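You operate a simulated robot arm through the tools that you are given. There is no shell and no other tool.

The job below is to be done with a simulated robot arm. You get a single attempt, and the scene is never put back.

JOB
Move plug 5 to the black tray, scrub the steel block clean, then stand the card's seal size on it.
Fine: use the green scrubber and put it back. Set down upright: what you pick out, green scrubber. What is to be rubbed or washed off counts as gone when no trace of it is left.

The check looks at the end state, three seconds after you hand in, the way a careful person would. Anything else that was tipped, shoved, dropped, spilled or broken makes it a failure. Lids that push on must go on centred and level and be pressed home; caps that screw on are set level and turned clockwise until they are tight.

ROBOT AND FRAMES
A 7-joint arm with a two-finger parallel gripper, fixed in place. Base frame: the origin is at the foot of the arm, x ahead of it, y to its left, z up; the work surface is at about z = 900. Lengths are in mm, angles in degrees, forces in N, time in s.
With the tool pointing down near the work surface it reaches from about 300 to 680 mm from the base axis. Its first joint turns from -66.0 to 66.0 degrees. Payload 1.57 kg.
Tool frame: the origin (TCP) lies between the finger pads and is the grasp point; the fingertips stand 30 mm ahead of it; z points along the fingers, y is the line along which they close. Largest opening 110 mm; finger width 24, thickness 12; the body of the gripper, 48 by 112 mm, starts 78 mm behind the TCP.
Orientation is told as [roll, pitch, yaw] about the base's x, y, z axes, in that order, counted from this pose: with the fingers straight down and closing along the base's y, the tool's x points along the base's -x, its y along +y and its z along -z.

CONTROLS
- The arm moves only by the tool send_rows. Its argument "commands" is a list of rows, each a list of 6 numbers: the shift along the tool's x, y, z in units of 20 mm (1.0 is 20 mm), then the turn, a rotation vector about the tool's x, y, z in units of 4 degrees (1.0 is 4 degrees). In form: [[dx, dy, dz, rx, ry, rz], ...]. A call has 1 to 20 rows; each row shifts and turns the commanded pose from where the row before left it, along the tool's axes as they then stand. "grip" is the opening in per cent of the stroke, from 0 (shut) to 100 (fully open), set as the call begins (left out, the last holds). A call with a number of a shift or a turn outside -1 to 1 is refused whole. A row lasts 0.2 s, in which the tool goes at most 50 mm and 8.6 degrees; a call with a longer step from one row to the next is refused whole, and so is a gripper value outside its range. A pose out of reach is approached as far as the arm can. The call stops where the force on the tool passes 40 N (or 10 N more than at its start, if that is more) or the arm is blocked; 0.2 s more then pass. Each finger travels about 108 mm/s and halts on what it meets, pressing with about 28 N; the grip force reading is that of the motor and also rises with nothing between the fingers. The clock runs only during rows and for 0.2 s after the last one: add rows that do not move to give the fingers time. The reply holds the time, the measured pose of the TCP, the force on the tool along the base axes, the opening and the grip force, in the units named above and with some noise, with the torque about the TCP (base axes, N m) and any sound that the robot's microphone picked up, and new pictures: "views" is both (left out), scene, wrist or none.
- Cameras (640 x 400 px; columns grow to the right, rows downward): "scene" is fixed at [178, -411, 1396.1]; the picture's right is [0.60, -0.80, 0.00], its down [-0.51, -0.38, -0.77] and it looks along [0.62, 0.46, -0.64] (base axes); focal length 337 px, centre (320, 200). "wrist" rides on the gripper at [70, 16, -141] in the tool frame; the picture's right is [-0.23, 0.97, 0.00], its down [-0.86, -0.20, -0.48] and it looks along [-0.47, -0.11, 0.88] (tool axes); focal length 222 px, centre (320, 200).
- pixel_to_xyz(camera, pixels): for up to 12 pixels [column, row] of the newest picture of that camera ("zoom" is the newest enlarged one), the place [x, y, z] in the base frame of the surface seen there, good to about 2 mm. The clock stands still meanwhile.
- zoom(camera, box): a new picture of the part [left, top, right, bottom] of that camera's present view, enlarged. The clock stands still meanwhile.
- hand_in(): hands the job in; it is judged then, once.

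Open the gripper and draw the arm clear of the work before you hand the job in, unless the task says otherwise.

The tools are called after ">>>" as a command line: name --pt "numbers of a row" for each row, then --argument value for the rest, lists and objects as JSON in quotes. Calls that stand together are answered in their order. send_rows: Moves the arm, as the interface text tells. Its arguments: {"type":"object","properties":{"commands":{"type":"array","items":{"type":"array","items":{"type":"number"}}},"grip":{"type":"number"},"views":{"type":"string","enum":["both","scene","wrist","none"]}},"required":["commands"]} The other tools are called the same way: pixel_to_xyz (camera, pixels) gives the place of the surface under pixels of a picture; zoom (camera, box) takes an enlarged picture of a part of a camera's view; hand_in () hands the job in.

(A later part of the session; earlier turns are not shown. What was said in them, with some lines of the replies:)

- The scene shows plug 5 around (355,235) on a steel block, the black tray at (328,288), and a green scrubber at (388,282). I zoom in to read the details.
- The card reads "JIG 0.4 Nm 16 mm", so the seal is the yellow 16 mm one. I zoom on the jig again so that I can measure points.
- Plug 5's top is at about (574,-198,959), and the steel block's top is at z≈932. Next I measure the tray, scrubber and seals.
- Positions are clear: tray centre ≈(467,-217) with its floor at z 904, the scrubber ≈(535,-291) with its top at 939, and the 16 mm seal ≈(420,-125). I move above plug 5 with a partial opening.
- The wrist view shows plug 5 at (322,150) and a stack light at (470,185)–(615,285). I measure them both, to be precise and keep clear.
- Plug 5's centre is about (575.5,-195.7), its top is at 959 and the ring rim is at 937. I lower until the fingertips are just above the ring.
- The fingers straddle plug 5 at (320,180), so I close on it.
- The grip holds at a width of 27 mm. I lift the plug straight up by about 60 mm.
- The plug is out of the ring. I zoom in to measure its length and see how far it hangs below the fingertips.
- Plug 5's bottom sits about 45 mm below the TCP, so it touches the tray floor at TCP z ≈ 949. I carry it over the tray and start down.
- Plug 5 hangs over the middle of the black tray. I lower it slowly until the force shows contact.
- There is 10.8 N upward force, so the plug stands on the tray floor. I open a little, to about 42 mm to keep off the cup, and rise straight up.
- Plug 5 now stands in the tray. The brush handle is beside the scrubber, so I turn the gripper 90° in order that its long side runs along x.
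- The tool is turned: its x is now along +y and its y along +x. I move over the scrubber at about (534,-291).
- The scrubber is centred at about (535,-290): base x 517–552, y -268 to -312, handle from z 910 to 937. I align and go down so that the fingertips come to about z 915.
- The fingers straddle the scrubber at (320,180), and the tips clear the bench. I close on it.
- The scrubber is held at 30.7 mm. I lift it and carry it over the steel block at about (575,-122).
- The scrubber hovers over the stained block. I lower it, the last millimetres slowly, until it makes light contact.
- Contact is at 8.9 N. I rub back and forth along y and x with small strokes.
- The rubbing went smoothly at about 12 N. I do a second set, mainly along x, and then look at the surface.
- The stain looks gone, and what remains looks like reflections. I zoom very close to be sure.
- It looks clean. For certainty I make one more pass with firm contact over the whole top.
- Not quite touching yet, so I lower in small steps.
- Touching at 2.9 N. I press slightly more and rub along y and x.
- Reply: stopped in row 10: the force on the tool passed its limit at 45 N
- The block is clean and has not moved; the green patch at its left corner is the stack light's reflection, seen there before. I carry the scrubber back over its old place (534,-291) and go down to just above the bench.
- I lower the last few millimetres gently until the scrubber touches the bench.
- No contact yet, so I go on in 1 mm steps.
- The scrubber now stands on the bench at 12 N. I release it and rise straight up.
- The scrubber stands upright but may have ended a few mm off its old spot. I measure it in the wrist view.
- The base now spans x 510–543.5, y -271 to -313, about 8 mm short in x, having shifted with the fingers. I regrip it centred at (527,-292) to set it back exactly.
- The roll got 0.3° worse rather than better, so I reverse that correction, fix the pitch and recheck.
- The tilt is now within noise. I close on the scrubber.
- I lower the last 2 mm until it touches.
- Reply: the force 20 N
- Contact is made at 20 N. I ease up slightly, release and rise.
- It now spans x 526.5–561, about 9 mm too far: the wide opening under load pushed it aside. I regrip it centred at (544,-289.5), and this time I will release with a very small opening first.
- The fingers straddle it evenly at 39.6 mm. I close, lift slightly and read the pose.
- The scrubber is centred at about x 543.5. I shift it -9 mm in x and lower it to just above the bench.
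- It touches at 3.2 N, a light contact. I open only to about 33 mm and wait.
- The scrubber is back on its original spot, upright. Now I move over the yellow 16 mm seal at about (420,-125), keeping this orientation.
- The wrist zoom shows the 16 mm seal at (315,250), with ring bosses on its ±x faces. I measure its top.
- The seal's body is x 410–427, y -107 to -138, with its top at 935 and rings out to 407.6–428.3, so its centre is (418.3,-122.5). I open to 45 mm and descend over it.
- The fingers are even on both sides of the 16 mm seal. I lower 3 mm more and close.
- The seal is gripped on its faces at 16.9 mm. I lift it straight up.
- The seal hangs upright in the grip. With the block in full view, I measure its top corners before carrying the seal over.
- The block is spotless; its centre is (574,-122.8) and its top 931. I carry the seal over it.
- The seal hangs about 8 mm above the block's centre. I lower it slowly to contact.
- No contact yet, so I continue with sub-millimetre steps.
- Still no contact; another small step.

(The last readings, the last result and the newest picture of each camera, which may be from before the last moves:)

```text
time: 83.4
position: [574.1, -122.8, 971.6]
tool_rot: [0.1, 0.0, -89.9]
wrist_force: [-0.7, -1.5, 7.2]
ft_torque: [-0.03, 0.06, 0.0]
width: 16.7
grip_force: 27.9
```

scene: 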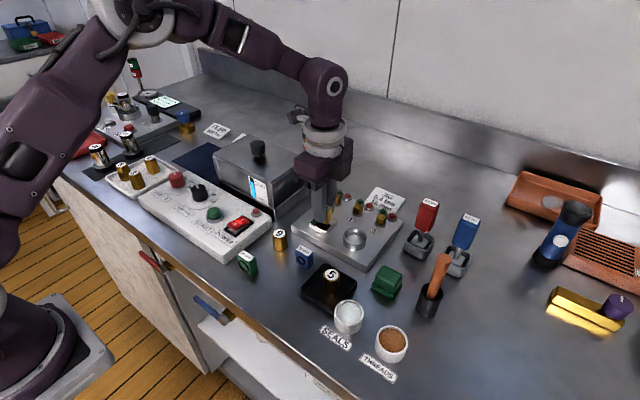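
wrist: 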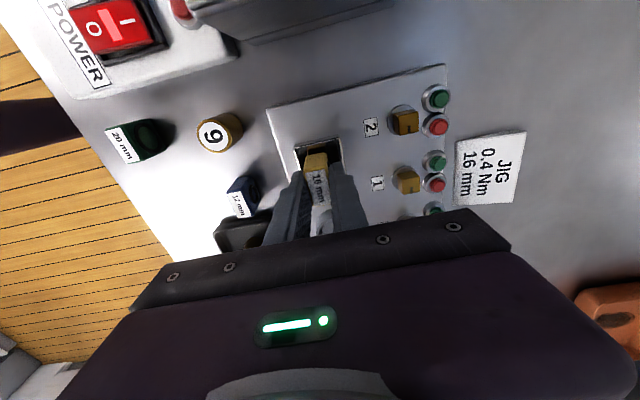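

Contact is at 7.2 N. I ease off slightly and open only to about 20 mm.

>>> send_rows --pt "0 0 -0.015 0 0 0" --pt "0 0 0 0 0 0" --views "none"

>>> send_rows --pt "0 0 0 0 0 0" --pt "0 0 0 0 0 0" --pt "0 0 0 0 0 0" --grip 18

>>> zoom --camera "wrist" --box '[240, 120, 400, 220]'

>>> zoom --camera "scene" --box '[290, 180, 370, 240]'

```text
time: 84.0
position: [573.1, -122.9, 971.3]
tool_rot: [0.1, -0.2, -89.9]
wrist_force: [0.8, -4.5, 12.7]
ft_torque: [-0.09, -0.04, -0.03]
width: 16.6
grip_force: 27.8
```

```text
time: 84.8
position: [573.1, -120.7, 970.9]
tool_rot: [0.1, -0.1, -89.9]
wrist_force: [0.4, 0.8, -0.2]
ft_torque: [-0.02, 0.01, -0.02]
width: 19.7
grip_force: 0.0
```

scene: 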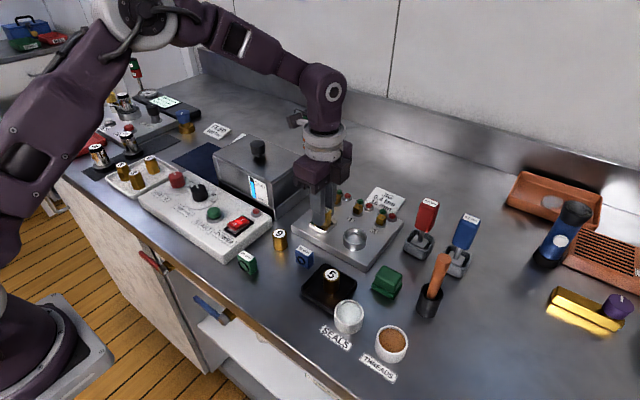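
wrist: 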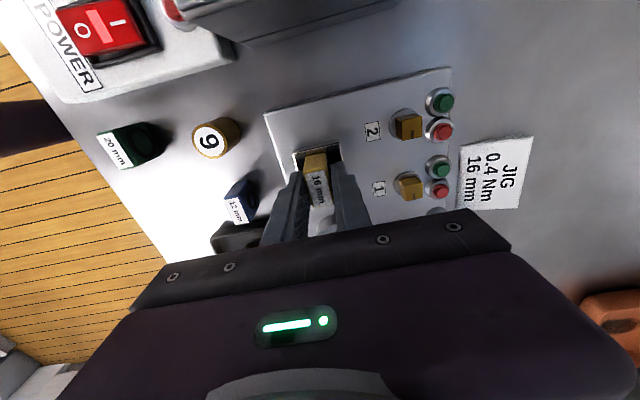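

```text
4.00 times, centred on (320, 170) of wrist
```

zoom: 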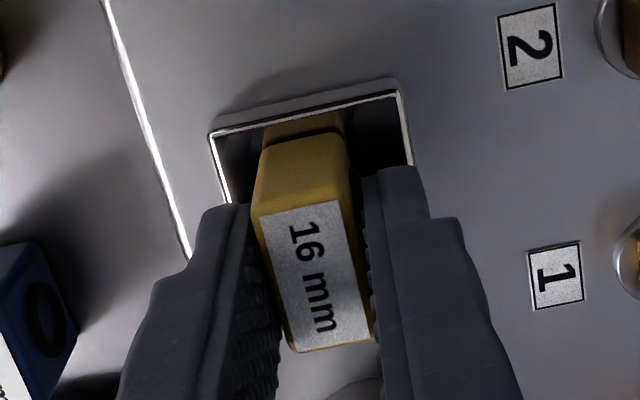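

```text
6.67 times, centred on (330, 210) of scene
```

zoom: 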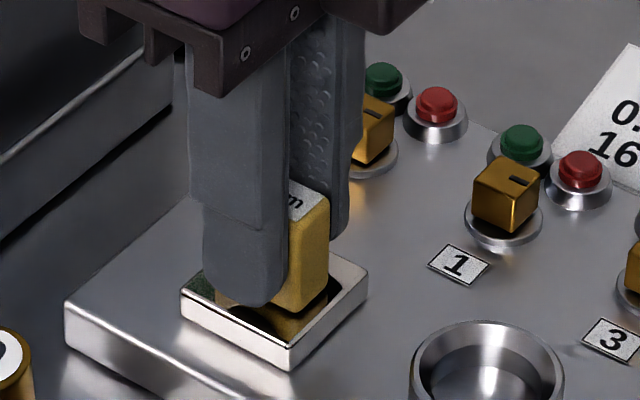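

The seal stands on the block and the fingers are just loose. I open slightly more, to 26 mm so the rings can't catch, and rise slowly.

>>> send_rows --pt "0 0 0 0 0 0" --pt "0 0 0 0 0 0" --pt "0 0 -0.1 0 0 0" --pt "0 0 -0.2 0 0 0" --pt "0 0 -0.4 0 0 0" --pt "0 0 -0.6 0 0 0" --pt "0 0 -0.8 0 0 0" --pt "0 0 -1 0 0 0" --pt "0 0 -1 0 0 0" --pt "0 0 -1 0 0 0" --pt "0 0 0 0 0 0" --grip 24

>>> zoom --camera "scene" --box '[290, 180, 370, 240]'

>>> zoom --camera "wrist" --box '[240, 80, 400, 180]'

```text
time: 87.2
position: [574.1, -124.1, 1073.3]
tool_rot: [0.0, -0.1, -89.9]
wrist_force: [0.1, 0.5, 0.1]
ft_torque: [0.0, 0.0, -0.01]
width: 26.3
grip_force: 0.1
```

scene: 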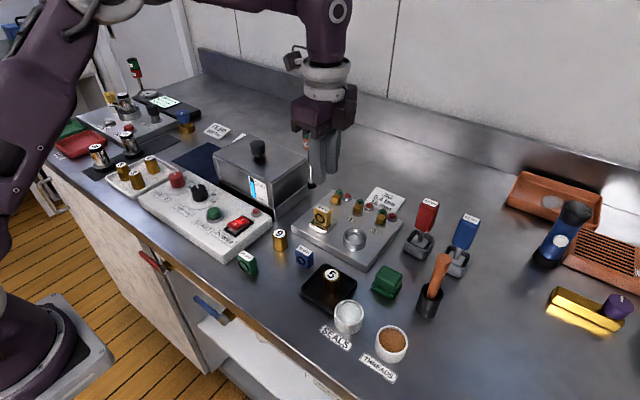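
wrist: 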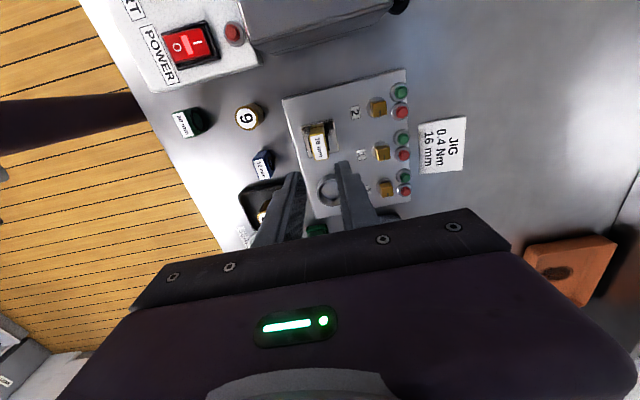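

```text
6.67 times, centred on (330, 210) of scene
```

zoom: 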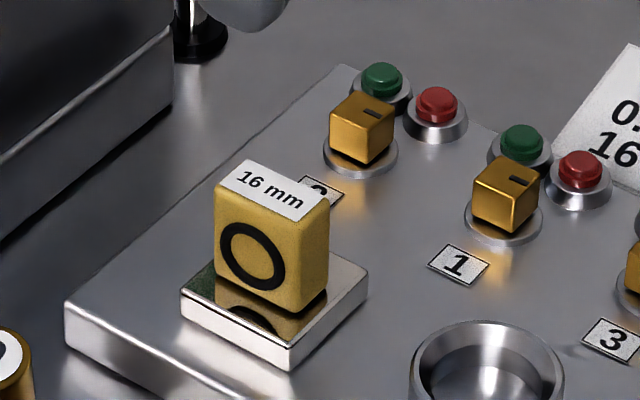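

```text
4.00 times, centred on (320, 130) of wrist
```

zoom: 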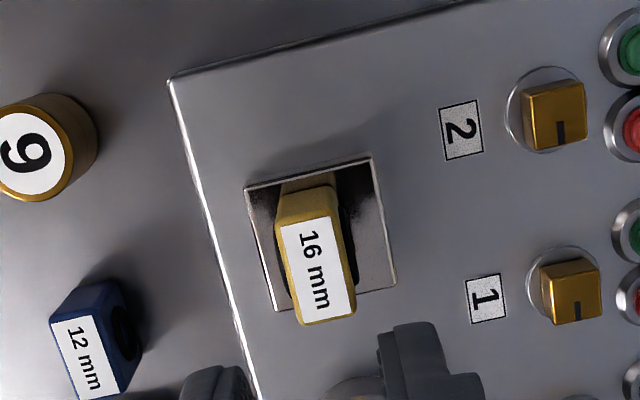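

The 16 mm seal stands upright in the middle of the clean block. I rise further, draw the arm back and open the gripper fully.

>>> send_rows --pt "0 0 -1 0 0 0" --pt "0 0 -1 0 0 0" --pt "0 0 -1 0 0 0" --pt "0 0 -1 0 0 0" --pt "0 0 -1 0 0 0" --pt "-0.2 -0.9 0 0 0 0" --pt "-0.2 -0.9 0 0 0 0" --pt "-0.2 -0.9 0 0 0 0" --pt "-0.2 -0.9 0 0 0 0" --pt "-0.2 -0.9 0 0 0 0" --pt "-0.2 -0.9 0 0 0 0" --pt "-0.2 -0.9 0 0 0 0" --pt "0 0 0 0 0 0" --pt "0 0 0 0 0 0" --grip 100

>>> zoom --camera "scene" --box '[220, 170, 480, 360]'

```text
time: 90.2
position: [449.5, -151.4, 1171.5]
tool_rot: [0.0, -0.2, -89.8]
wrist_force: [-0.5, 0.8, 0.9]
ft_torque: [0.01, 0.02, 0.02]
width: 110.0
grip_force: 0.1
```

scene: 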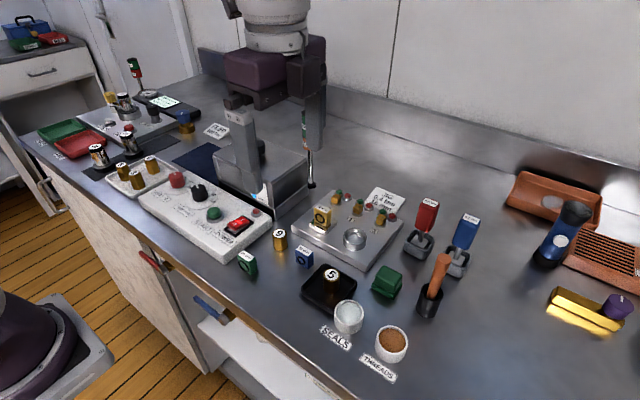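
wrist: 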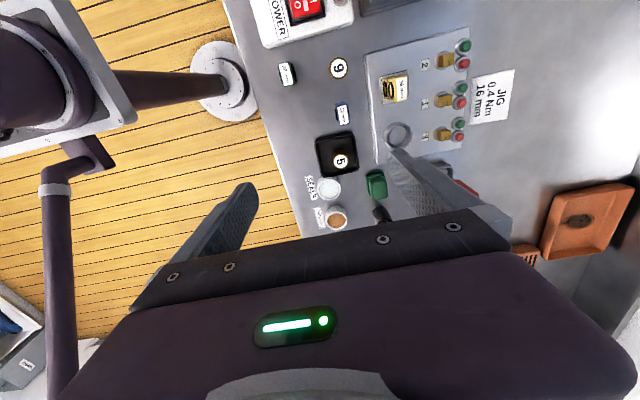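

```text
2.11 times, centred on (350, 265) of scene
```

zoom: 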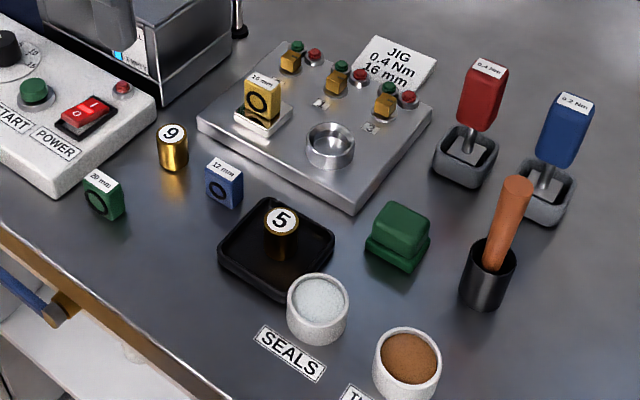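

Plug 5 stands in the black tray, the scrubber is back upright in its place, the 16 mm seal stands on the clean block and nothing else has moved. The arm is clear, so I hand in.

>>> hand_in

```text
The job is handed in.
```

The job is done and handed in; I haven't seen the result of the check.

- **Plug 5:** it stands upright in the black tray.
- **Steel block:** I scrubbed it with the green scrubber, and close views of its top showed no trace of the stain. My last scrubbing pass stopped early when the force reached 45 N. The block had not moved and was already clean by then.
- **Green scrubber:** it is back upright on its original spot. My first two releases left it 8–9 mm off, so I picked it up again and set it right.
- **Seal:** the card reads "JIG 0.4 Nm 16 mm", so I stood the yellow 16 mm seal upright in the middle of the block.

In the last picture nothing else looked moved, tipped or spilled. The gripper is open and the arm is drawn clear.
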